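You operate a simulated robot arm through the tools that you are given. There is no shell and no other tool. Be economical: measure what you need, move in short steps, check, and stop when the job is done.

You are at the controls of a simulated robot arm. One attempt, no reset.

Task
Slide the paper punch inside and close up the bureau.
Fine: small drawer shut, flap up, then both supports in.

It is judged by the outcome, as a careful person would: the job done as asked, and still so three seconds after it is handed in. It fails if anything else is knocked over, pushed out of place, dropped, spilled or broken.

Robot
A 6-joint arm with a two-finger parallel gripper, fixed in place. Base frame: the origin is at the foot of the arm, x ahead of it, y to its left, z up; the work surface is at about z = 0.759. Units: m, degrees, N and s.
With the tool pointing down near the work surface it reaches from about 0.2 to 0.84 m from the base axis. Its first joint turns from -166.0 to 166.0 degrees. Payload 3.91 kg.
The TCP is the grasp point between the finger pads, 0.03 m short of the fingertips. In the tool frame z runs along the fingers and y along their closing line. The gripper opens to 0.11 m. The fingers are 0.02 m wide and 0.01 m thick; the gripper's body (0.048 by 0.112 m) begins 0.055 m behind the TCP.
Orientation is that of the tool frame in the base frame, as a unit quaternion [x, y, z, w]. With the fingers straight down and closing along the base's y, the tool's x points along the base's -x, its y along +y and its z along -z.

Tools
- The arm moves only by the tool drive_tool. Its argument "series" is a list of rows, each a list of 7 numbers: the finger opening in m, from 0 to 0.11, then the shift along the base's x, y, z in m, then the turn, a rotation vector about the base's x, y, z in degrees. In form: [[fingers, dx, dy, dz, wx, wy, wz], ...]. A call has 1 to 20 rows; each row is the pose to reach, as a shift and turn from the pose commanded when the call began. Rows are played at 5 a second. More than 0.05 m and 8.6 degrees between two rows, or a gripper value outside its range, and nothing of the call is played. Where a pose cannot be reached the arm comes as near as it can. A force on the tool above 90 N (or 10 N above the force at the start of the call, whichever is more), or a blocked arm, ends the call early, and 0.2 s more pass. The fingers move at their own pace (about 0.108 m/s each) and stop on an object; they squeeze with about 42 N. The grip force told is the motor's: it shows also when the fingers shut on nothing. Time passes only in rows, and 0.2 s behind the last, so rows that repeat a pose let the fingers close. The reply holds the time, the measured pose of the TCP, the force on the tool along the base axes, the opening and the grip force, in the units named above and with some noise, and new pictures: "show" is both (left out), scene, wrist or none.
- Cameras (640 x 400 px; columns grow to the right, rows downward): "scene" is fixed at [0.2214, -0.649, 1.31]; the picture's right is [0.67, -0.75, 0.00], its down [-0.52, -0.46, -0.72] and it looks along [0.53, 0.48, -0.70] (base axes); focal length 214 px, centre (320, 200). "wrist" rides on the gripper at [-0.036, 0, -0.057] in the tool frame; the picture's right is [0.00, -1.00, 0.00], its down [0.97, 0.00, -0.24] and it looks along [0.24, 0.00, 0.97] (tool axes); focal length 218 px, centre (320, 200). There is no depth. A picture from a camera that has moved, and an enlarged one, comes with that camera's place and axes in the base frame and with its lens.
- raise_lower(by): slides the trunk up (or, below 0, down) by that many m; the arm rides with it, the base frame stays. It gives what a move gives, with no picture.
- close_up(camera, box): a new picture of the part [left, top, right, bottom] of that camera's present view, enlarged. It takes no simulated time.
- close_job(): hands the job in; it is judged then, once.

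Go step by step. Nothing tells you positions but the pictures and the camera data: compare them with the known pose of the tool, close in by small moves and look again before you grip or let go. The budget is 120 turns and 150 pictures, counting those below and the enlarged ones. Unless the task says otherwise, let go and move clear before handing in, and close with one line.

The tools are called after "Call:" as name(argument=value, ...) on one line, values as JSON. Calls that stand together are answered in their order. drive_tool: Moves the arm, as the interface text tells. Its arguments: {"type":"object","properties":{"series":{"type":"array"},"show":{"type":"string","enum":["both","scene","wrist","none"]}},"required":["series"]} The other tools are called the same way: raise_lower (by) slides the trunk up or down; close_up (camera, box) takes an enlarged picture of a part of a camera's view; close_job () hands the job in.

At the start:

```text
time: 0.0
tcp_pos: [0.3222, -0.3169, 1.236]
tcp_rot: [0.0, 1.0, 0.0, 0.0]
ft_force: [0.6, -0.7, 0.6]
opening: 0.1099
grasp_force: 0.1
trunk travel left (down, up): [-0.475, 0.065]
```

scene: 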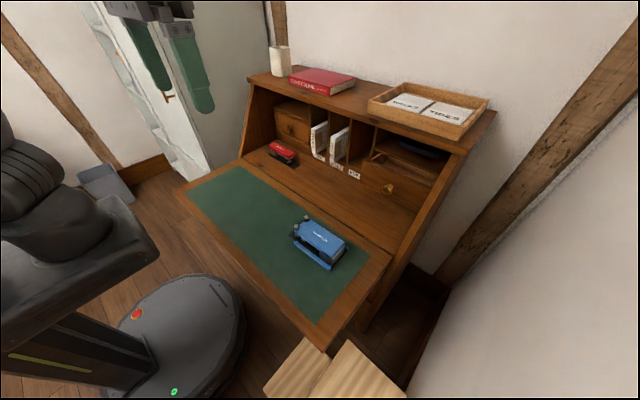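
wrist: 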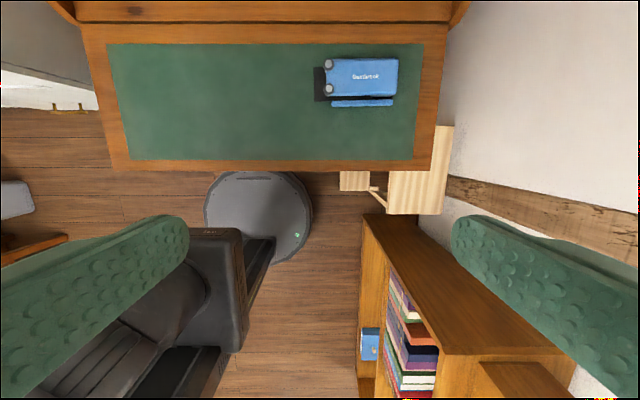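

I see a bureau with its flap down, a blue paper punch on the flap, and a small drawer on the right that seems to be open. I'll look closer before moving.

Call:
close_up(camera="scene", box=[240, 70, 480, 220])

Call:
close_up(camera="scene", box=[170, 200, 410, 350])

Call:
close_up(camera="wrist", box=[60, 0, 480, 200])

```text
2.67 times, centred on (360, 145) of scene
camera zoom: at [0.2214, -0.649, 1.31], right [0.67, -0.75, 0.0], down [-0.52, -0.46, -0.72], along [0.53, 0.48, -0.7], focal length 572 px, centre (213, 347)
```

zoom: 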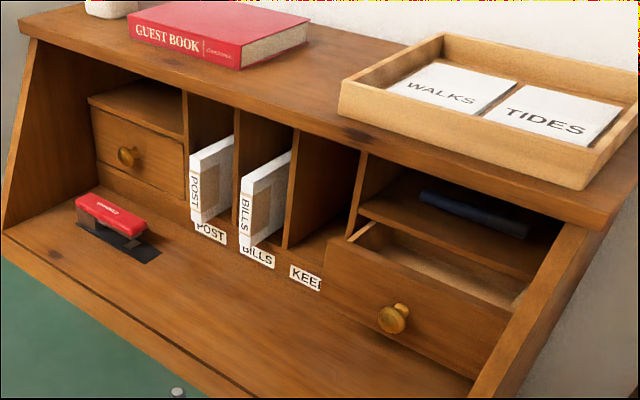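

```text
2.67 times, centred on (290, 275) of scene
camera zoom: at [0.2214, -0.649, 1.31], right [0.67, -0.75, 0.0], down [-0.52, -0.46, -0.72], along [0.53, 0.48, -0.7], focal length 572 px, centre (400, 0)
```

zoom: 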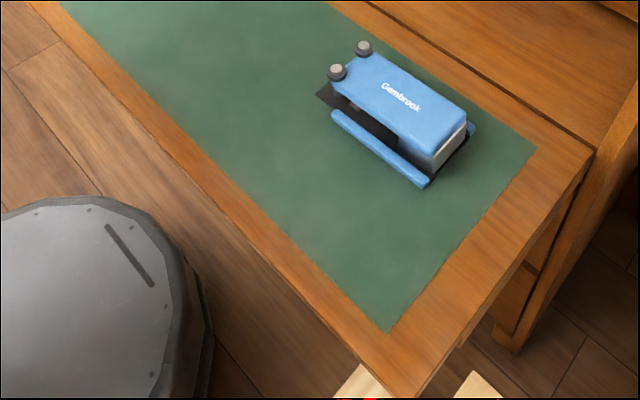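

```text
1.52 times, centred on (270, 100) of wrist
camera zoom: at [0.358, -0.3175, 1.2921], right [0.0, -1.0, 0.0], down [-0.97, 0.0, 0.24], along [-0.24, 0.0, -0.97], focal length 333 px, centre (396, 352)
```

zoom: 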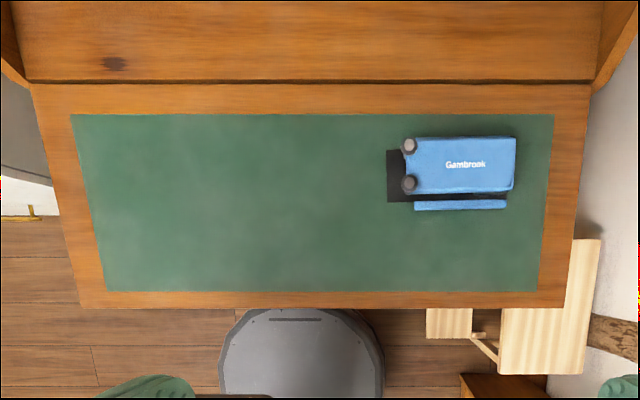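

The punch is near (0.49, -0.40) on the flap, and the flap covers x 0.30–0.61, y -0.58–0.19. I'll tilt the wrist to look inside the bureau.

Call:
drive_tool(series=[[0.11, 0, 0, 0, 0, -8, 0], [0.11, 0, 0, 0, 0, -16, 0], [0.11, 0, 0, 0, 0, -24, 0], [0.11, 0, 0, 0, 0, -32, 0], [0.11, 0, 0, 0, 0, -40, 0], [0.11, 0, 0, -0.03, 0, -48, 0], [0.11, 0, 0, -0.06, 0, -56, 0], [0.11, 0, 0, -0.1, 0, -64, 0], [0.11, 0, 0, -0.14, 0, -72, 0], [0.11, 0, 0, -0.16, 0, -80, 0]], show="wrist")

```text
time: 2.2
tcp_pos: [0.323, -0.3204, 1.075]
tcp_rot: [0.001, 0.765, 0.0, 0.644]
ft_force: [-0.3, -0.2, -0.6]
opening: 0.11
grasp_force: 0.2
trunk travel left (down, up): [-0.475, 0.065]
camera wrist: at [0.2733, -0.3202, 1.1204], right [0.0, -1.0, 0.0], down [-0.4, 0.0, -0.92], along [0.92, 0.0, -0.4], focal length 218 px, centre (320, 200)
```

wrist: 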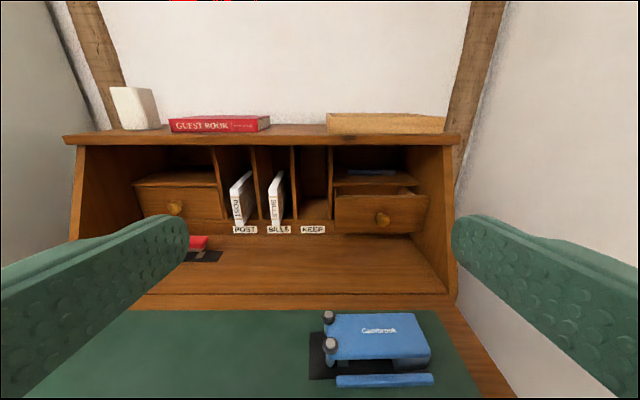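

The interior is visible: a raised pigeonhole unit with an open right drawer, and a free floor strip in front. Zooming in to measure.

Call:
close_up(camera="wrist", box=[220, 130, 480, 300])

Call:
close_up(camera="wrist", box=[290, 290, 450, 400])

```text
2.35 times, centred on (350, 215) of wrist
camera zoom: at [0.2733, -0.3202, 1.1204], right [0.0, -1.0, 0.0], down [-0.4, 0.0, -0.92], along [0.92, 0.0, -0.4], focal length 514 px, centre (249, 165)
```

zoom: 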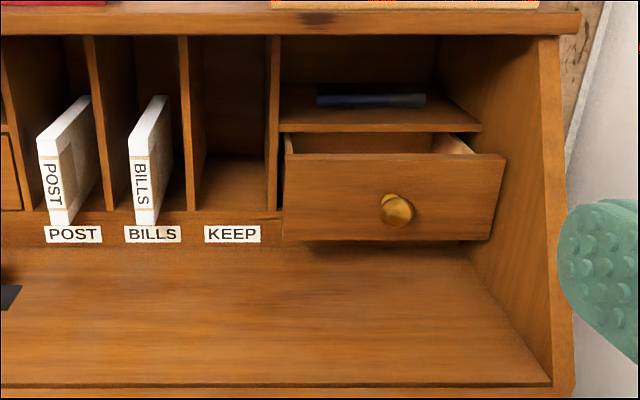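

```text
3.64 times, centred on (370, 345) of wrist
camera zoom: at [0.2733, -0.3202, 1.1204], right [0.0, -1.0, 0.0], down [-0.4, 0.0, -0.92], along [0.92, 0.0, -0.4], focal length 794 px, centre (138, -327)
```

zoom: 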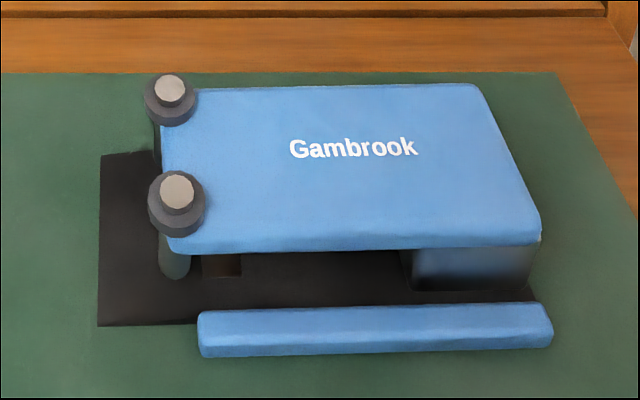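

The drawer knob triangulates to about (0.736, -0.47, 0.867). I'll shut the drawer first by straddling the knob with spread fingertips, approaching in steps.

Call:
drive_tool(series=[[0.08, 0.03, -0.03, -0.02, 0, 0, 0], [0.08, 0.06, -0.06, -0.04, 0, 0, 0], [0.08, 0.09, -0.09, -0.07, 0, 0, 0], [0.08, 0.12, -0.12, -0.1, 0, 0, 0], [0.08, 0.16, -0.145, -0.12, 0, 0, 0], [0.08, 0.2, -0.147, -0.14, 0, 0, 0], [0.08, 0.24, -0.147, -0.165, 0, 0, 0], [0.08, 0.28, -0.147, -0.185, 0, 0, 0]])

```text
refused: row 3 steps farther than a row can; nothing moved
```

That step was slightly too long; I'll use finer steps for the same approach to the drawer.

Call:
drive_tool(series=[[0.08, 0.025, -0.025, -0.02, 0, 0, 0], [0.08, 0.05, -0.05, -0.04, 0, 0, 0], [0.08, 0.075, -0.075, -0.065, 0, 0, 0], [0.08, 0.1, -0.1, -0.09, 0, 0, 0], [0.08, 0.125, -0.125, -0.11, 0, 0, 0], [0.08, 0.16, -0.145, -0.13, 0, 0, 0], [0.08, 0.2, -0.147, -0.15, 0, 0, 0], [0.08, 0.24, -0.147, -0.17, 0, 0, 0], [0.08, 0.28, -0.147, -0.19, 0, 0, 0]])

```text
time: 4.2
tcp_pos: [0.6001, -0.4699, 0.8875]
tcp_rot: [0.0, 0.765, -0.001, 0.644]
ft_force: [-17.0, 5.6, 22.8]
opening: 0.0799
grasp_force: 0.0
trunk travel left (down, up): [-0.475, 0.065]
camera wrist: at [0.5501, -0.4694, 0.9323], right [0.0, -1.0, 0.0], down [-0.4, 0.0, -0.92], along [0.92, 0.0, -0.4], focal length 218 px, centre (320, 200)
```

scene: 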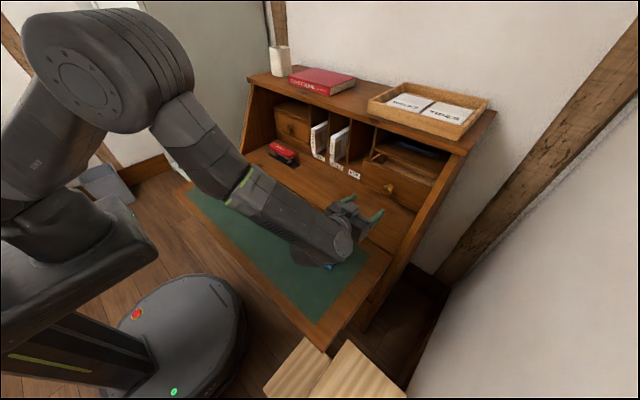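
wrist: 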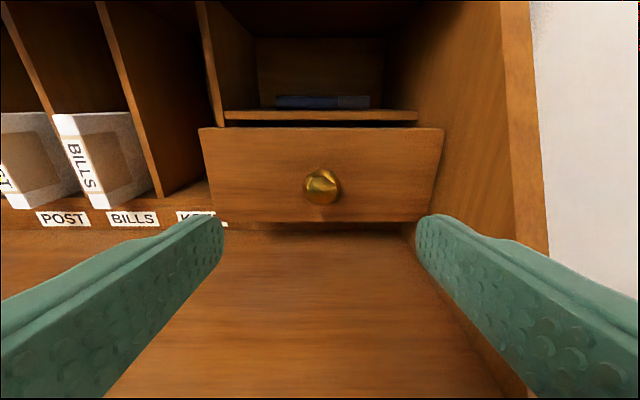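

There's ~23 N on the tool: the forearm seems to be touching the punch. I'll lift straight up and look.

Call:
drive_tool(series=[[0.08, 0, 0, 0.03, 0, 0, 0], [0.08, 0, 0, 0.06, 0, 0, 0], [0.08, -0.03, 0, 0.09, 0, 0, 0], [0.08, -0.06, 0, 0.12, 0, 0, 0], [0.08, -0.09, 0, 0.15, 0, 0, 0], [0.08, -0.13, 0, 0.17, 0, 0, 0], [0.08, -0.17, 0, 0.19, 0, 0, 0], [0.08, -0.21, 0, 0.21, 0, 0, 0]])

```text
time: 6.0
tcp_pos: [0.3897, -0.4623, 1.0982]
tcp_rot: [0.001, 0.766, -0.001, 0.643]
ft_force: [0.0, -0.1, -0.2]
opening: 0.0799
grasp_force: 0.1
trunk travel left (down, up): [-0.475, 0.065]
camera wrist: at [0.3398, -0.4613, 1.1432], right [0.0, -1.0, 0.0], down [-0.41, 0.0, -0.91], along [0.91, 0.0, -0.41], focal length 218 px, centre (320, 200)
```

scene: 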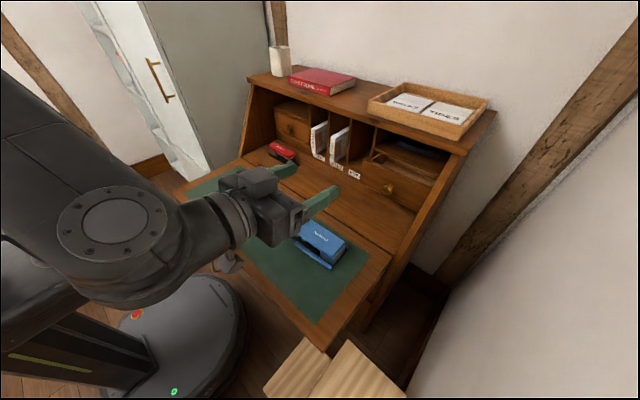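
wrist: 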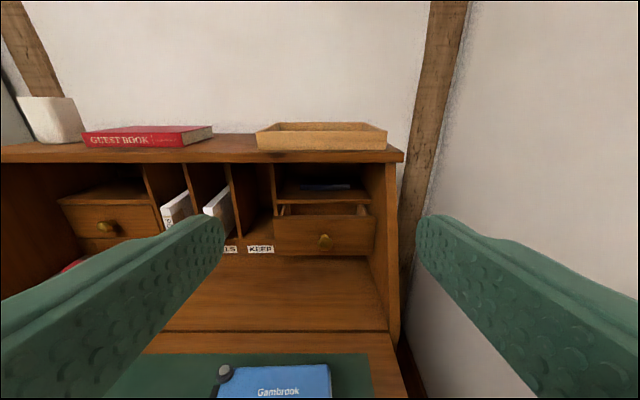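

The punch hasn't visibly moved. I'll retry with a steeper tool (about 40° below horizontal), keeping the wrist well above the punch.

Call:
drive_tool(series=[[0.08, 0.03, 0, 0, 0, 8, 0], [0.08, 0.06, 0, -0.01, 0, 16, 0], [0.08, 0.09, 0, -0.03, 0, 24, 0], [0.08, 0.12, 0, -0.06, 0, 30, 0], [0.08, 0.15, 0, -0.09, 0, 30, 0], [0.08, 0.18, 0, -0.12, 0, 30, 0], [0.08, 0.21, 0, -0.15, 0, 30, 0], [0.08, 0.24, 0, -0.18, 0, 30, 0], [0.08, 0.262, -0.004, -0.205, 0, 30, 0], [0.08, 0.275, -0.004, -0.217, 0, 30, 0]])

```text
time: 8.2
tcp_pos: [0.6689, -0.4709, 0.8757]
tcp_rot: [0.001, 0.906, 0.0, 0.423]
ft_force: [0.2, -0.7, 0.2]
opening: 0.0799
grasp_force: 0.0
trunk travel left (down, up): [-0.475, 0.065]
camera wrist: at [0.6483, -0.4705, 0.9389], right [0.0, -1.0, 0.0], down [-0.81, 0.0, -0.59], along [0.59, 0.0, -0.81], focal length 218 px, centre (320, 200)
```

scene: 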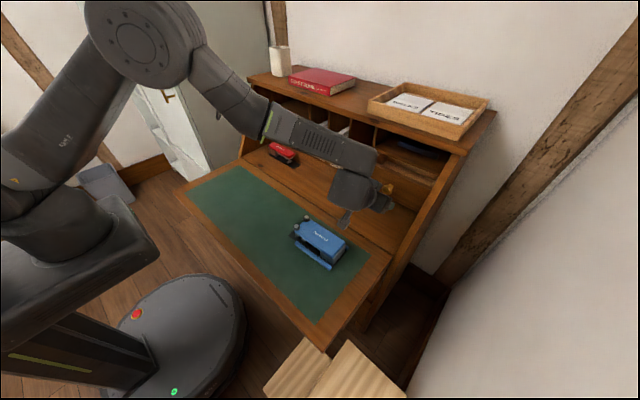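
wrist: 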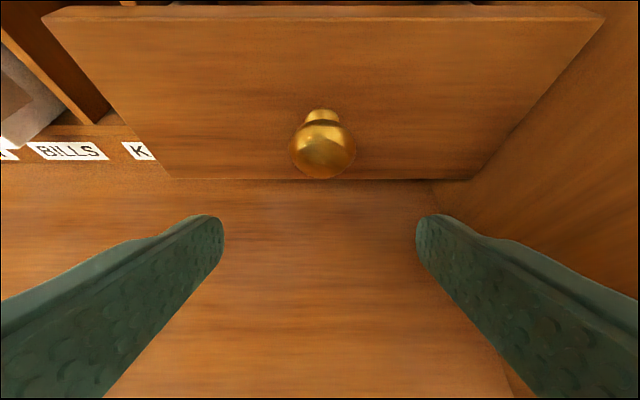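

The fingers straddle the knob and are level with the drawer front. Pushing forward gently.

Call:
drive_tool(series=[[0.08, 0.02, 0.0, 0, 0, 0, 0], [0.08, 0.04, 0.0, 0, 0, 0, 0], [0.08, 0.055, 0, 0, 0, 0, 0], [0.08, 0.07, 0, 0, 0, 0, 0], [0.08, 0.08, 0, 0, 0, 0, 0], [0.08, 0.09, 0, 0, 0, 0, 0], [0.08, 0.1, 0, 0, 0, 0, 0], [0.08, 0.11, 0, 0, 0, 0, 0], [0.08, 0.12, 0, 0, 0, 0, 0]])

```text
time: 10.2
tcp_pos: [0.7876, -0.4681, 0.8784]
tcp_rot: [0.0, 0.907, 0.0, 0.422]
ft_force: [-0.6, 0.1, -0.1]
opening: 0.0799
grasp_force: 0.1
trunk travel left (down, up): [-0.475, 0.065]
camera wrist: at [0.768, -0.4675, 0.9427], right [0.0, -1.0, 0.0], down [-0.81, 0.0, -0.59], along [0.59, 0.0, -0.81], focal length 218 px, centre (320, 200)
```

scene: 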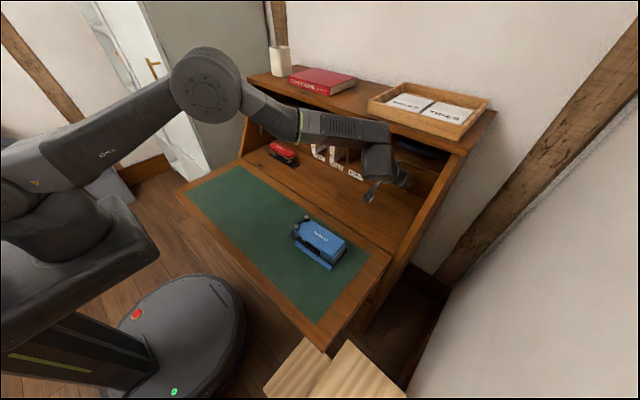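
wrist: 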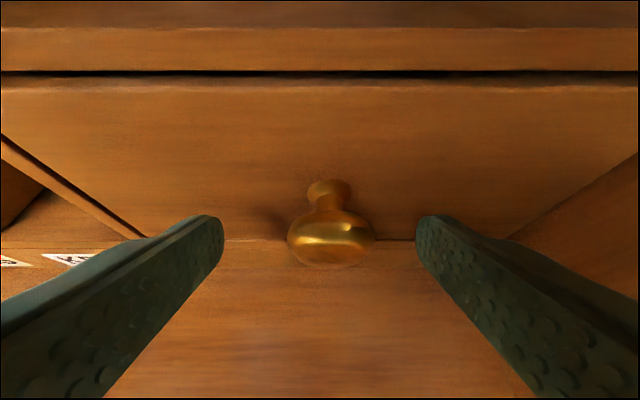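

The drawer is moving with little resistance and is nearly flush. I'll push until it stops.

Call:
drive_tool(series=[[0.08, 0.006, 0, 0, 0, 0, 0], [0.08, 0.012, 0, 0, 0, 0, 0], [0.08, 0.018, 0, 0, 0, 0, 0], [0.08, 0.024, 0, 0, 0, 0, 0], [0.08, 0.03, 0, 0, 0, 0, 0]])

```text
time: 11.4
tcp_pos: [0.8012, -0.4724, 0.878]
tcp_rot: [0.001, 0.909, 0.002, 0.416]
ft_force: [-69.6, 15.1, 22.8]
opening: 0.076
grasp_force: 0.1
trunk travel left (down, up): [-0.475, 0.065]
stopped in row 5: the force on the tool passed its limit (the readings are from after the stop); the commanded pose is now the measured one
camera wrist: at [0.7817, -0.4721, 0.9432], right [0.0, -1.0, 0.0], down [-0.82, 0.0, -0.58], along [0.58, 0.0, -0.82], focal length 218 px, centre (320, 200)
```

scene: 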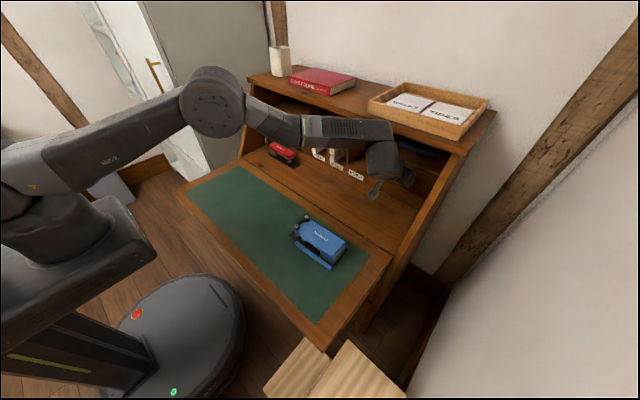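
wrist: 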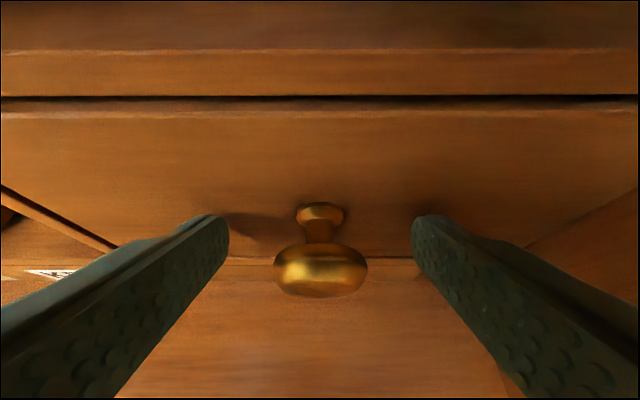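

The drawer hit its stop. Backing out and rising to check it and prepare for the punch.

Call:
drive_tool(series=[[0.08, -0.02, 0, 0, 0, 0, 0], [0.08, -0.06, 0, 0.005, 0, 0, 0], [0.08, -0.1, 0, 0.015, 0, 0, 0], [0.08, -0.14, 0, 0.035, 0, 0, 0], [0.08, -0.18, 0, 0.06, 0, 0, 0], [0.08, -0.22, 0.02, 0.08, 0, 0, 0], [0.08, -0.26, 0.03, 0.1, 0, 0, 0], [0.08, -0.3, 0.04, 0.12, 0, 0, 0], [0.08, -0.34, 0.05, 0.14, 0, 0, 0], [0.08, -0.38, 0.06, 0.16, 0, 0, 0], [0.08, -0.42, 0.07, 0.18, 0, 0, 0]])

```text
time: 13.8
tcp_pos: [0.3893, -0.3986, 1.0496]
tcp_rot: [-0.001, 0.91, 0.004, 0.414]
ft_force: [0.1, -0.1, -0.8]
opening: 0.08
grasp_force: 0.1
trunk travel left (down, up): [-0.475, 0.065]
camera wrist: at [0.3705, -0.399, 1.1143], right [0.0, -1.0, -0.01], down [-0.82, 0.0, -0.58], along [0.58, 0.01, -0.82], focal length 218 px, centre (320, 200)
```

scene: 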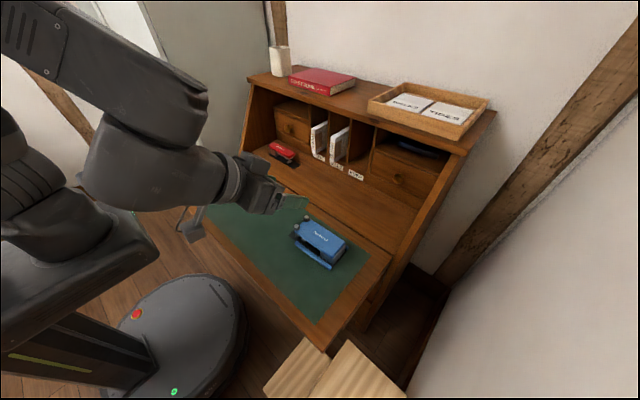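
wrist: 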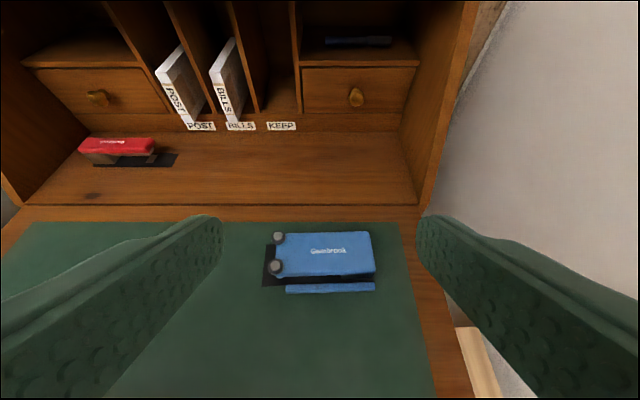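

The drawer is shut like its twin. Now I'll bring the spread fingertips down behind the punch's front bar (front edge x≈0.447, y centre≈-0.412), with the tool about 20° off vertical.

Call:
drive_tool(series=[[0.08, -0.005, -0.003, -0.03, 0, 8, 0], [0.08, -0.01, -0.006, -0.06, 0, 16, 0], [0.08, -0.01, -0.01, -0.1, 0, 24, 0], [0.08, -0.01, -0.013, -0.14, 0, 29, 0], [0.08, -0.01, -0.013, -0.18, 0, 29, 0]])

```text
time: 15.0
tcp_pos: [0.3818, -0.4113, 0.8718]
tcp_rot: [0.0, 0.985, 0.004, 0.173]
ft_force: [0.1, 0.3, 0.2]
opening: 0.0802
grasp_force: 0.1
trunk travel left (down, up): [-0.475, 0.065]
camera wrist: at [0.3962, -0.4114, 0.937], right [0.0, -1.0, -0.01], down [-0.99, 0.0, -0.11], along [0.11, 0.01, -0.99], focal length 218 px, centre (320, 200)
```

scene: 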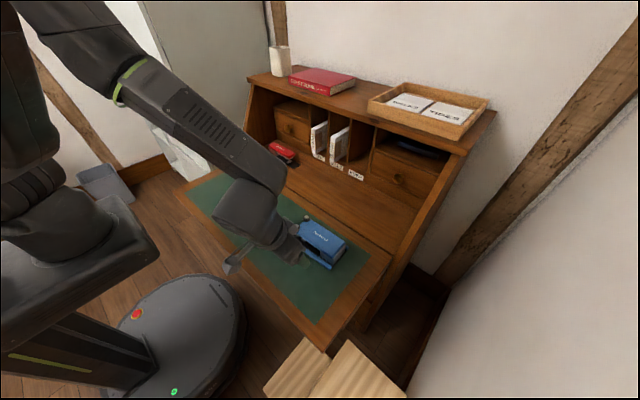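
wrist: 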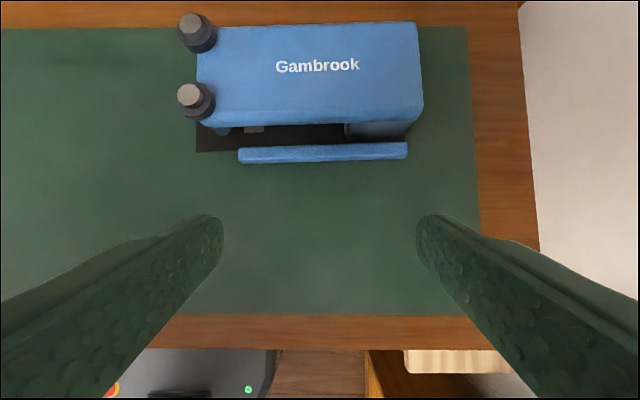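

The punch's bar sits ahead of the open fingertips, both within its length. Lowering to just above the flap surface.

Call:
drive_tool(series=[[0.08, 0, -0.002, -0.03, 0, 0, 0], [0.08, 0, -0.002, -0.055, 0, 0, 0], [0.08, 0, -0.002, -0.068, 0, 0, 0], [0.08, 0, -0.002, -0.076, 0, 0, 0]], show="wrist")

```text
time: 16.0
tcp_pos: [0.3807, -0.4154, 0.7946]
tcp_rot: [0.0, 0.985, 0.003, 0.173]
ft_force: [0.0, 0.3, 0.1]
opening: 0.0802
grasp_force: 0.0
trunk travel left (down, up): [-0.475, 0.065]
camera wrist: at [0.3947, -0.4148, 0.8599], right [0.0, -1.0, -0.01], down [-0.99, 0.0, -0.11], along [0.11, 0.01, -0.99], focal length 218 px, centre (320, 200)
```

wrist: 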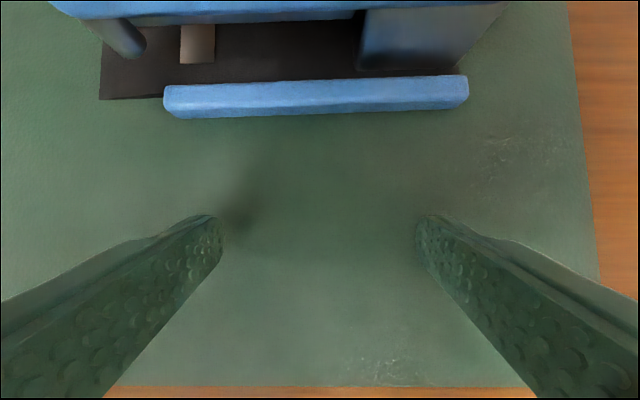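

No contact with the surface, aligned well. Pushing toward the bureau, first part up to the hinge.

Call:
drive_tool(series=[[0.08, 0.02, 0.003, 0, 0, 0, 0], [0.08, 0.035, 0.003, 0, 0, 0, 0], [0.08, 0.05, 0.003, 0, 0, 0, 0], [0.08, 0.065, 0.003, 0, 0, 0, 0], [0.08, 0.08, 0.003, 0, 0, 0, 0], [0.08, 0.095, 0.003, 0, 0, 0, 0], [0.08, 0.11, 0.003, 0, 0, 0, 0]])

```text
time: 17.6
tcp_pos: [0.4906, -0.4118, 0.7939]
tcp_rot: [0.001, 0.985, 0.003, 0.173]
ft_force: [-7.2, 0.6, 4.6]
opening: 0.08
grasp_force: 0.1
trunk travel left (down, up): [-0.475, 0.065]
camera wrist: at [0.5047, -0.4119, 0.8597], right [0.0, -1.0, -0.01], down [-0.99, 0.0, -0.11], along [0.11, 0.01, -0.99], focal length 218 px, centre (320, 200)
```

scene: 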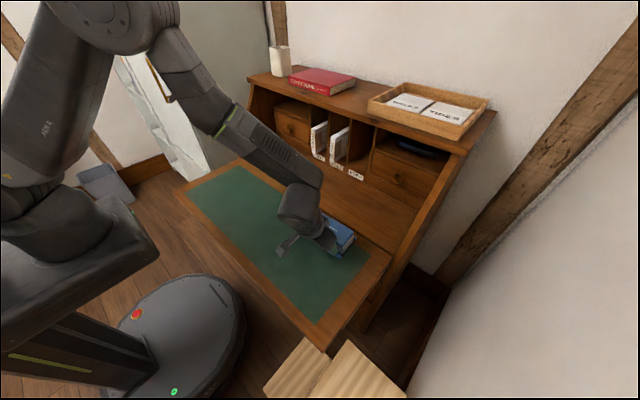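
wrist: 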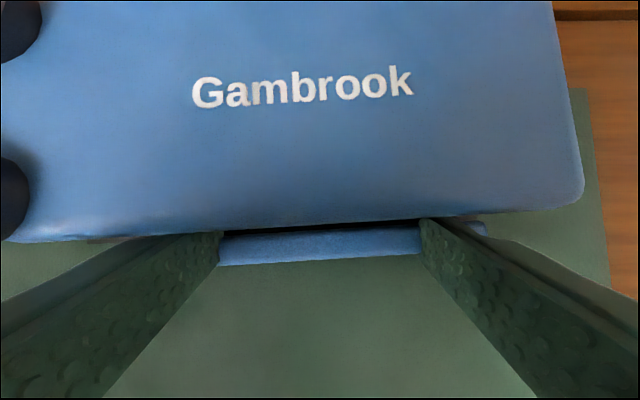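

The punch slides smoothly (about 7 N). Continuing over the hinge into the bureau.

Call:
drive_tool(series=[[0.08, 0.015, 0, 0, 0, 0, 0], [0.08, 0.03, 0, 0, 0, 0, 0], [0.08, 0.045, 0, 0, 0, 0, 0], [0.08, 0.06, 0, 0, 0, 0, 0], [0.08, 0.075, 0, 0, 0, 0, 0], [0.08, 0.09, 0, 0, 0, 0, 0], [0.08, 0.105, 0, 0, 0, 0, 0], [0.08, 0.12, 0, 0, 0, 0, 0]])

```text
time: 19.4
tcp_pos: [0.6107, -0.4127, 0.7959]
tcp_rot: [0.001, 0.985, 0.004, 0.174]
ft_force: [-2.5, 0.4, 1.2]
opening: 0.0797
grasp_force: 0.0
trunk travel left (down, up): [-0.475, 0.065]
camera wrist: at [0.6261, -0.4129, 0.8615], right [0.0, -1.0, -0.01], down [-0.99, 0.0, -0.11], along [0.11, 0.01, -0.99], focal length 218 px, centre (320, 200)
```

scene: 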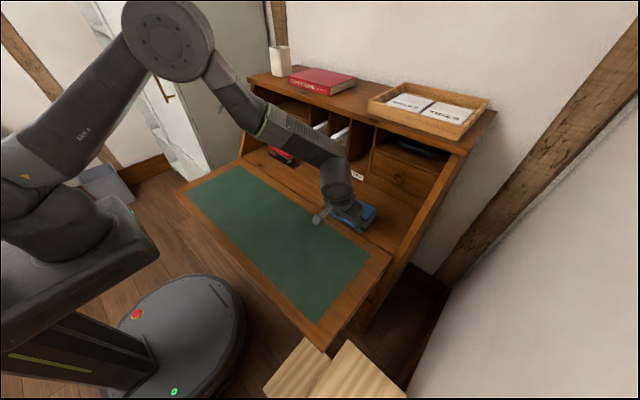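
wrist: 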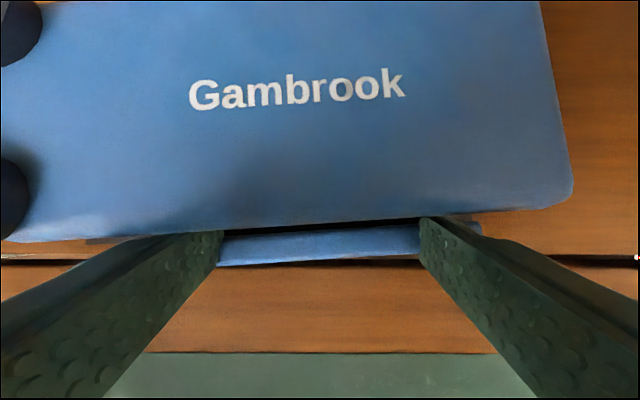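

The punch is across the hinge line. A further ~5 cm gives margin for the closing flap.

Call:
drive_tool(series=[[0.08, 0.012, 0, 0, 0, 0, 0], [0.08, 0.024, 0, 0, 0, 0, 0], [0.08, 0.036, 0, 0, 0, 0, 0], [0.08, 0.048, 0, 0, 0, 0, 0], [0.08, 0.058, 0, 0, 0, 0, 0]])

```text
time: 20.6
tcp_pos: [0.6704, -0.413, 0.7939]
tcp_rot: [0.0, 0.985, 0.003, 0.174]
ft_force: [-4.4, -0.6, 0.3]
opening: 0.0799
grasp_force: 0.0
trunk travel left (down, up): [-0.475, 0.065]
camera wrist: at [0.6849, -0.4134, 0.8596], right [0.0, -1.0, -0.01], down [-0.99, 0.0, -0.11], along [0.11, 0.01, -0.99], focal length 218 px, centre (320, 200)
```

scene: 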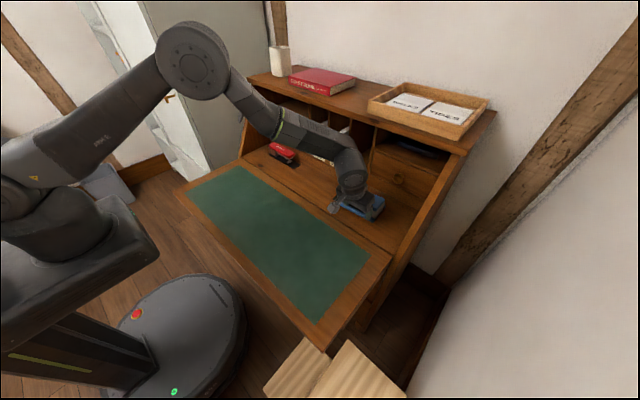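
wrist: 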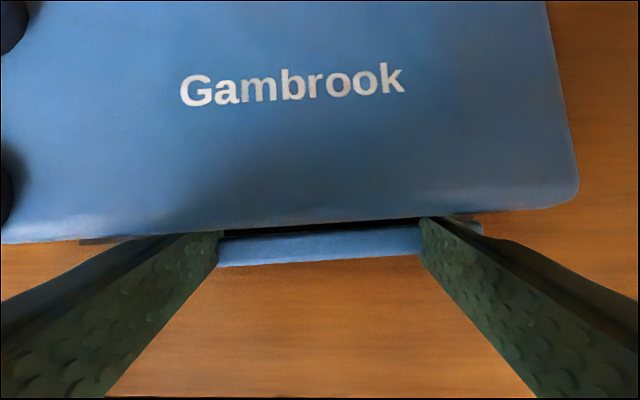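

The punch now sits well inside (front at x≈0.69). Backing off and rising to check the result.

Call:
drive_tool(series=[[0.08, -0.03, 0, 0.0, 0, 0, 0], [0.08, -0.07, 0, 0.01, 0, 0, 0], [0.08, -0.11, 0, 0.03, 0, 0, 0], [0.08, -0.15, 0, 0.055, 0, 0, 0], [0.08, -0.19, 0, 0.08, 0, -6, 0], [0.08, -0.23, 0.02, 0.1, 0, -13, 0], [0.06, -0.27, 0.04, 0.12, 0, -20, 0], [0.04, -0.31, 0.06, 0.14, 0, -27, 0], [0.02, -0.35, 0.08, 0.155, 0, -34, 0], [0.0, -0.38, 0.1, 0.18, 0, -42, 0]])

```text
time: 22.8
tcp_pos: [0.2864, -0.3104, 0.9756]
tcp_rot: [-0.001, 0.856, 0.003, 0.516]
ft_force: [0.3, -0.2, 0.5]
opening: 0.0002
grasp_force: 37.8
trunk travel left (down, up): [-0.475, 0.065]
camera wrist: at [0.2531, -0.3101, 1.0338], right [0.0, -1.0, 0.0], down [-0.67, 0.0, -0.75], along [0.75, 0.01, -0.67], focal length 218 px, centre (320, 200)
```

scene: 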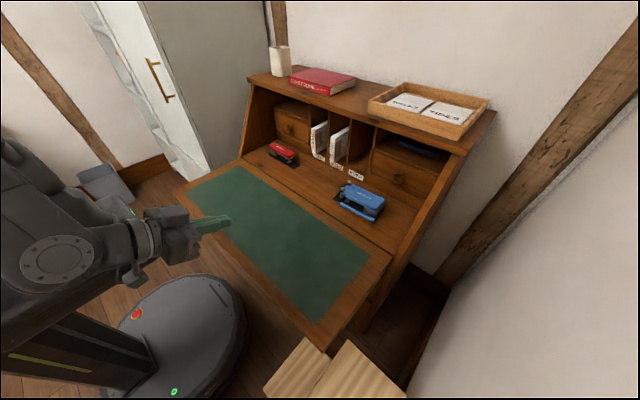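
wrist: 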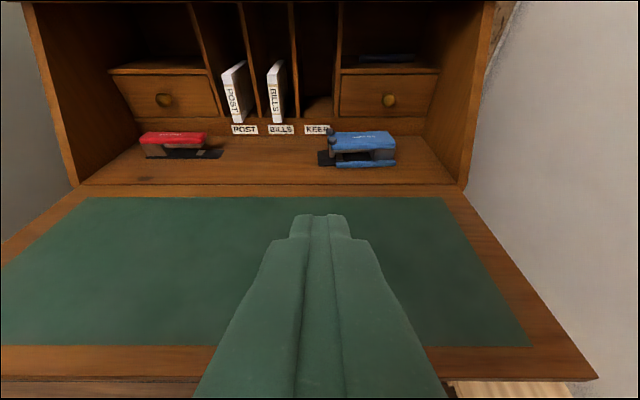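

The punch is in, nothing else disturbed. Next I'll back up and level the camera to view the flap's front edge and the supports beneath it.

Call:
drive_tool(series=[[0.0, -0.03, -0.01, 0, 0, -8, 0], [0.0, -0.06, -0.02, 0, 0, -16, 0], [0.0, -0.09, -0.03, -0.02, 0, -24, 0], [0.0, -0.11, -0.04, -0.05, 0, -30, 0], [0.0, -0.12, -0.04, -0.09, 0, -30, 0], [0.0, -0.13, -0.04, -0.13, 0, -30, 0]])

```text
time: 24.2
tcp_pos: [0.1597, -0.349, 0.8445]
tcp_rot: [-0.003, 0.693, 0.004, 0.72]
ft_force: [0.6, 0.6, 0.7]
opening: 0.0
grasp_force: 37.5
trunk travel left (down, up): [-0.475, 0.065]
camera wrist: at [0.0995, -0.3496, 0.879], right [0.01, -1.0, 0.0], down [-0.21, 0.0, -0.98], along [0.98, 0.01, -0.21], focal length 218 px, centre (320, 200)
```

scene: 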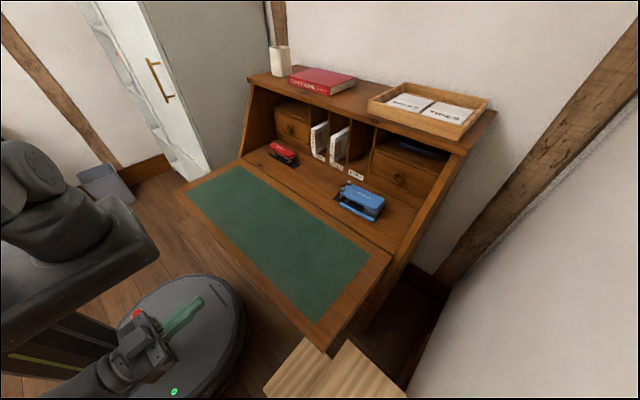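
wrist: 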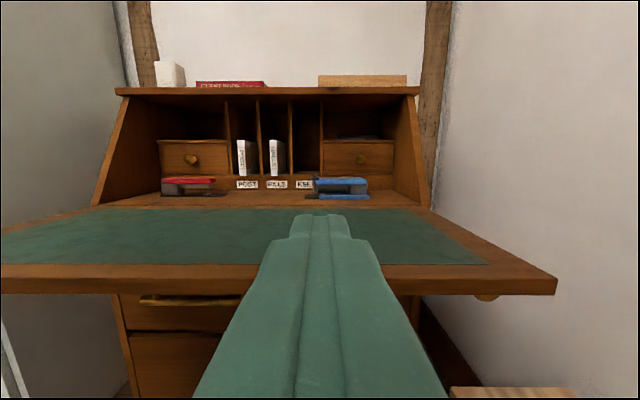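

The right support's knob peeks out beneath the flap. Lowering the camera to look under the flap.

Call:
drive_tool(series=[[0.0, -0.01, 0, -0.04, 0, 0, 0], [0.0, -0.01, 0.01, -0.08, 0, 0, 0], [0.0, -0.01, 0.02, -0.12, 0, 0, 0], [0.0, -0.01, 0.02, -0.16, 0, 0, 0], [0.0, -0.01, 0.02, -0.19, 0, 0, 0]])

```text
time: 25.4
tcp_pos: [0.1424, -0.3447, 0.6536]
tcp_rot: [-0.001, 0.695, 0.005, 0.719]
ft_force: [-0.5, -0.2, -0.2]
opening: 0.0
grasp_force: 37.2
out of reach, approached as far as the arm can: row 3, 4, 5
trunk travel left (down, up): [-0.475, 0.065]
camera wrist: at [0.0848, -0.3451, 0.6869], right [0.01, -1.0, -0.01], down [-0.21, 0.0, -0.98], along [0.98, 0.01, -0.21], focal length 218 px, centre (320, 200)
```

scene: 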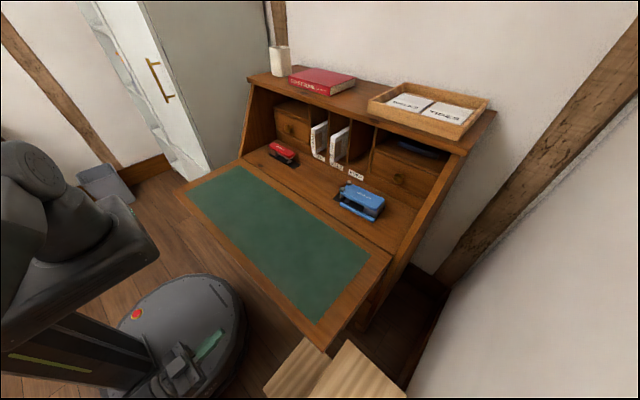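
wrist: 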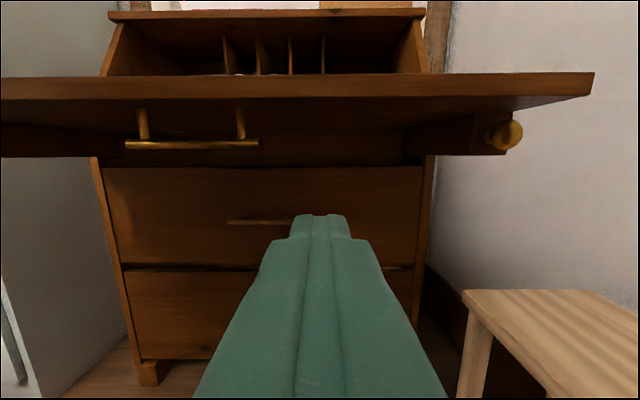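

I see a brass bar handle under the flap and the right support with a brass knob. Zooming to measure.

Call:
close_up(camera="wrist", box=[0, 50, 320, 250])

Call:
close_up(camera="wrist", box=[380, 50, 620, 200])

```text
2.00 times, centred on (160, 150) of wrist
camera zoom: at [0.0848, -0.3451, 0.6869], right [0.01, -1.0, -0.01], down [-0.21, 0.0, -0.98], along [0.98, 0.01, -0.21], focal length 436 px, centre (640, 300)
```

zoom: 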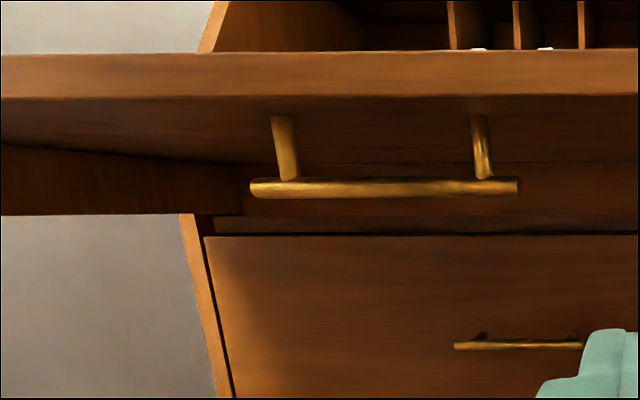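

```text
2.67 times, centred on (500, 125) of wrist
camera zoom: at [0.0848, -0.3451, 0.6869], right [0.01, -1.0, -0.01], down [-0.21, 0.0, -0.98], along [0.98, 0.01, -0.21], focal length 582 px, centre (-160, 400)
```

zoom: 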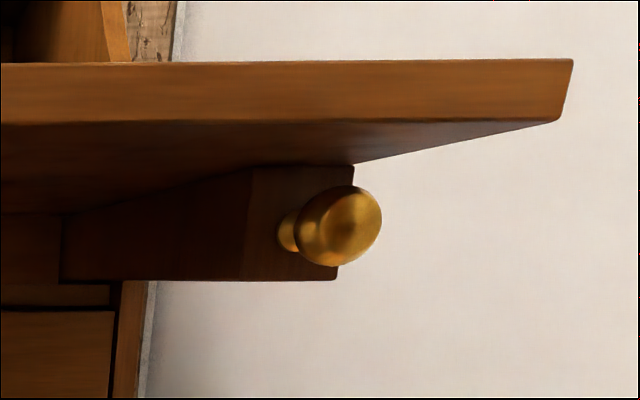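

Flap underside z≈0.738; handle bar at x≈0.36, y -0.27 to -0.11; right support front at x≈0.38, y≈-0.56, z≈0.71. I'll slip the closed fingertips under the flap front at y≈-0.335, beside the handle.

Call:
drive_tool(series=[[0.0, 0.02, 0.005, 0.03, 0, 0, 0], [0.0, 0.05, 0.01, 0.055, 0, 0, 0], [0.0, 0.09, 0.01, 0.058, 0, 0, 0], [0.0, 0.13, 0.01, 0.058, 0, 0, 0], [0.0, 0.165, 0.01, 0.058, 0, 0, 0]])

```text
time: 26.6
tcp_pos: [0.3151, -0.3573, 0.7112]
tcp_rot: [-0.001, 0.695, 0.007, 0.719]
ft_force: [0.3, 0.7, -0.8]
opening: 0.0002
grasp_force: 37.7
out of reach, approached as far as the arm can: row 1, 2, 3, 4, 5
trunk travel left (down, up): [-0.475, 0.065]
camera wrist: at [0.2572, -0.3583, 0.7457], right [0.01, -1.0, -0.01], down [-0.21, 0.01, -0.98], along [0.98, 0.01, -0.21], focal length 218 px, centre (320, 200)
```

scene: 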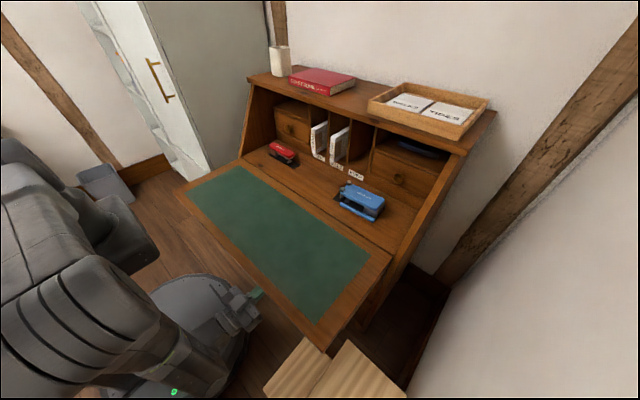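
wrist: 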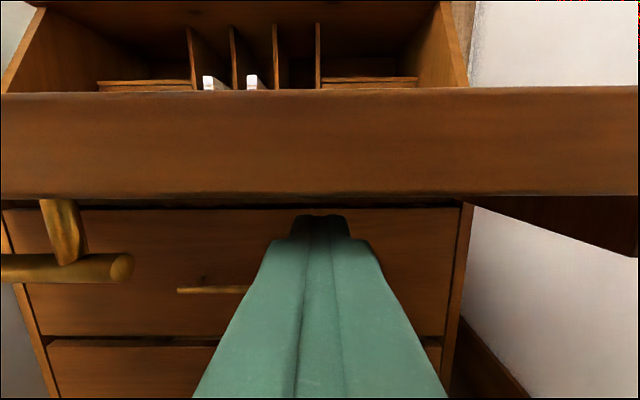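

The fingertips are under the flap edge, clear of the handle. Now lifting along an arc around the hinge, first about 20°.

Call:
drive_tool(series=[[0.0, 0.0, 0.005, 0.015, 0, 0, 0], [0.0, 0.0, 0.01, 0.03, 0, 0, 0], [0.0, 0.001, 0.015, 0.046, 0, 0, 0], [0.0, 0.003, 0.015, 0.062, 0, 0, 0], [0.0, 0.007, 0.015, 0.085, 0, 0, 0], [0.0, 0.013, 0.015, 0.107, 0, 0, 0]])

```text
time: 28.0
tcp_pos: [0.327, -0.3429, 0.8166]
tcp_rot: [-0.002, 0.695, 0.004, 0.719]
ft_force: [-8.1, -6.2, -15.1]
opening: 0.0
grasp_force: 37.7
out of reach, approached as far as the arm can: row 1, 2, 3, 4, 5
trunk travel left (down, up): [-0.475, 0.065]
camera wrist: at [0.2688, -0.3433, 0.8502], right [0.01, -1.0, 0.0], down [-0.21, 0.0, -0.98], along [0.98, 0.01, -0.21], focal length 218 px, centre (320, 200)
```

scene: 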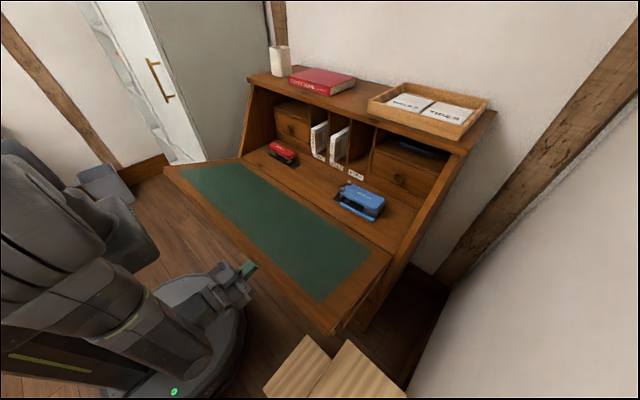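
wrist: 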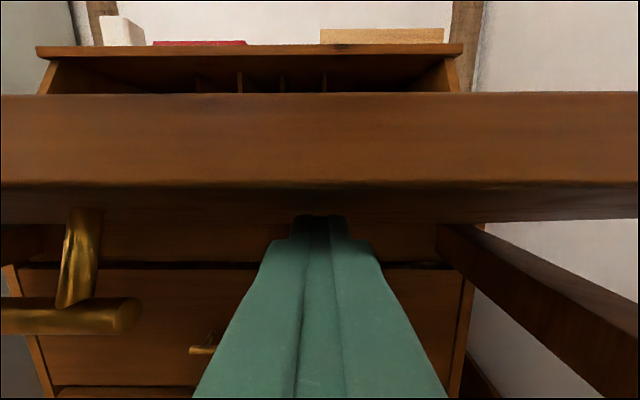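

The flap is rising cleanly at about 18 N. Continuing the arc to about 60°.

Call:
drive_tool(series=[[0.0, 0.008, 0, 0.022, 0, 0, 0], [0.0, 0.018, 0, 0.043, 0, 0, 0], [0.0, 0.03, 0, 0.063, 0, 0, 0], [0.0, 0.043, 0, 0.081, 0, 0, 0], [0.0, 0.058, 0, 0.099, 0, 0, 0], [0.0, 0.074, 0, 0.115, 0, 0, 0], [0.0, 0.092, 0, 0.13, 0, 0, 0], [0.0, 0.111, 0, 0.143, 0, 0, 0]])

```text
time: 29.8
tcp_pos: [0.438, -0.3455, 0.9646]
tcp_rot: [-0.001, 0.694, 0.002, 0.72]
ft_force: [-2.5, 4.2, -3.0]
opening: 0.0002
grasp_force: 37.8
trunk travel left (down, up): [-0.475, 0.065]
camera wrist: at [0.3789, -0.3459, 0.9984], right [0.01, -1.0, 0.0], down [-0.2, 0.0, -0.98], along [0.98, 0.01, -0.2], focal length 218 px, centre (320, 200)
```

scene: 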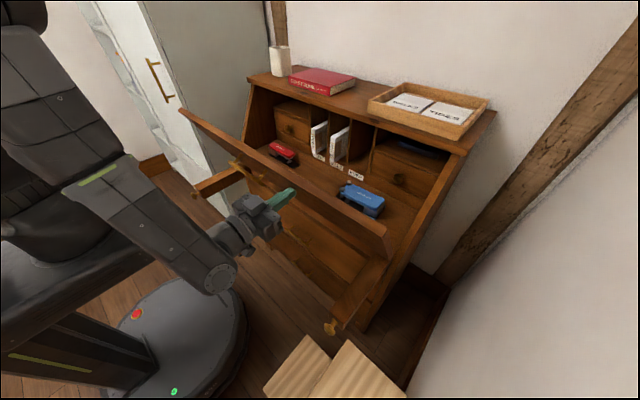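
wrist: 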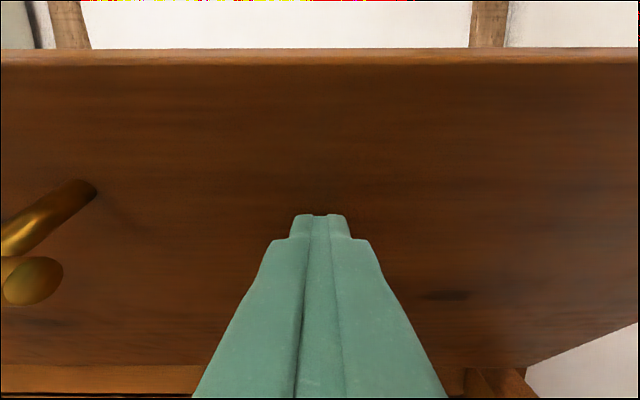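

The flap is at about 60° and both supports are now visible. Continuing slowly to near vertical.

Call:
drive_tool(series=[[0.0, 0.02, 0, 0.0115, 0, 0, 0], [0.0, 0.041, 0, 0.021, 0, 0, 0], [0.0, 0.063, 0, 0.029, 0, 0, 0], [0.0, 0.085, 0, 0.035, 0, 0, 0], [0.0, 0.097, 0, 0.037, 0, 0, 0], [0.0, 0.108, 0, 0.0386, 0, 0, 0]])

```text
time: 31.2
tcp_pos: [0.5449, -0.3465, 1.002]
tcp_rot: [-0.001, 0.693, 0.002, 0.721]
ft_force: [-9.0, -2.7, 8.7]
opening: 0.0002
grasp_force: 37.2
trunk travel left (down, up): [-0.475, 0.065]
camera wrist: at [0.4865, -0.3471, 1.0361], right [0.01, -1.0, 0.0], down [-0.2, 0.0, -0.98], along [0.98, 0.01, -0.2], focal length 218 px, centre (320, 200)
```

scene: 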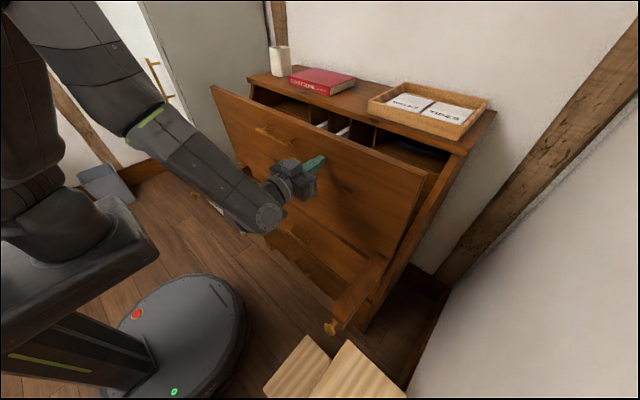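
wrist: 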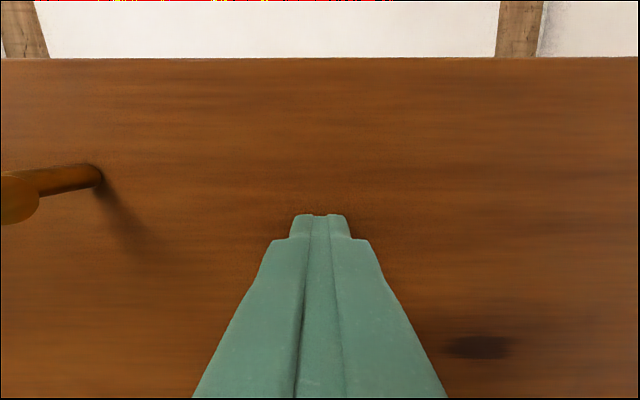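

The flap is near vertical and held steady. I'll push it slowly the remaining ~25–30° until it seats.

Call:
drive_tool(series=[[0.0, 0.012, 0, 0.001, 0, 0, 0], [0.0, 0.024, 0, 0.002, 0, 0, 0], [0.0, 0.036, 0, 0.002, 0, 0, 0], [0.0, 0.048, 0, 0.002, 0, 0, 0], [0.0, 0.06, 0, 0.001, 0, 0, 0], [0.0, 0.07, 0, 0, 0, 0, 0], [0.0, 0.08, 0, -0.002, 0, 0, 0], [0.0, 0.09, 0, -0.004, 0, 0, 0], [0.0, 0.1, 0, -0.007, 0, 0, 0]])

```text
time: 33.2
tcp_pos: [0.6442, -0.3451, 0.9955]
tcp_rot: [-0.003, 0.694, 0.003, 0.72]
ft_force: [-4.7, 2.1, 2.0]
opening: 0.0
grasp_force: 37.5
trunk travel left (down, up): [-0.475, 0.065]
camera wrist: at [0.5866, -0.3455, 1.0283], right [0.01, -1.0, 0.0], down [-0.2, 0.0, -0.98], along [0.98, 0.01, -0.2], focal length 218 px, centre (320, 200)
```

scene: 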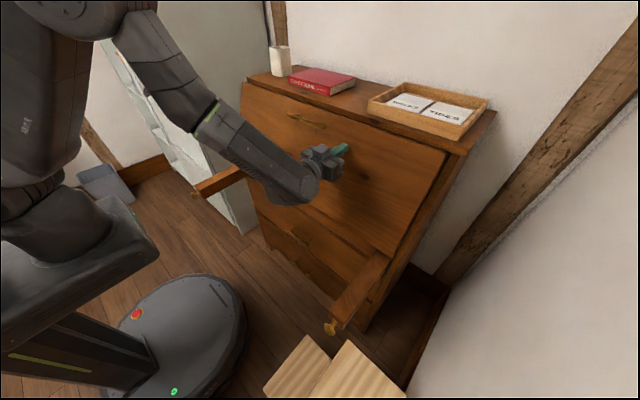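
wrist: 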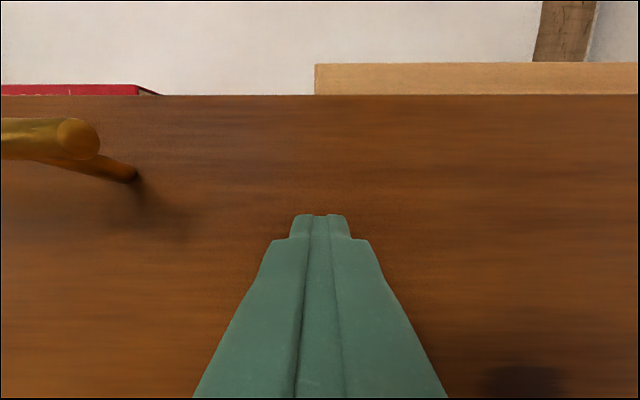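

Almost closed, with friction keeping it controlled. Pushing gently until it stops.

Call:
drive_tool(series=[[0.0, 0.008, 0, -0.003, 0, 0, 0], [0.0, 0.016, 0, -0.006, 0, 0, 0], [0.0, 0.024, 0, -0.009, 0, 0, 0], [0.0, 0.032, 0, -0.012, 0, 0, 0], [0.0, 0.04, 0, -0.015, 0, 0, 0], [0.0, 0.046, 0, -0.017, 0, 0, 0], [0.0, 0.052, 0, -0.019, 0, 0, 0]])

```text
time: 34.5
tcp_pos: [0.6711, -0.3459, 0.9853]
tcp_rot: [-0.002, 0.693, 0.004, 0.721]
ft_force: [-88.0, 6.7, 20.3]
opening: 0.0002
grasp_force: 38.3
trunk travel left (down, up): [-0.475, 0.065]
stopped in row 6: the force on the tool passed its limit (the readings are from after the stop); the commanded pose is now the measured one
camera wrist: at [0.6138, -0.3454, 1.0185], right [0.01, -1.0, 0.0], down [-0.2, 0.0, -0.98], along [0.98, 0.01, -0.2], focal length 218 px, centre (320, 200)
```

scene: 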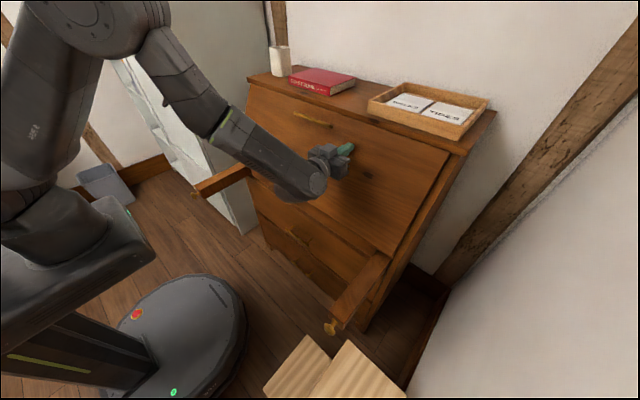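
wrist: 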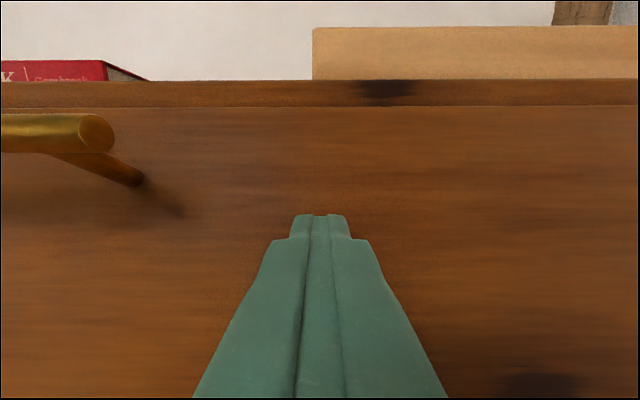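

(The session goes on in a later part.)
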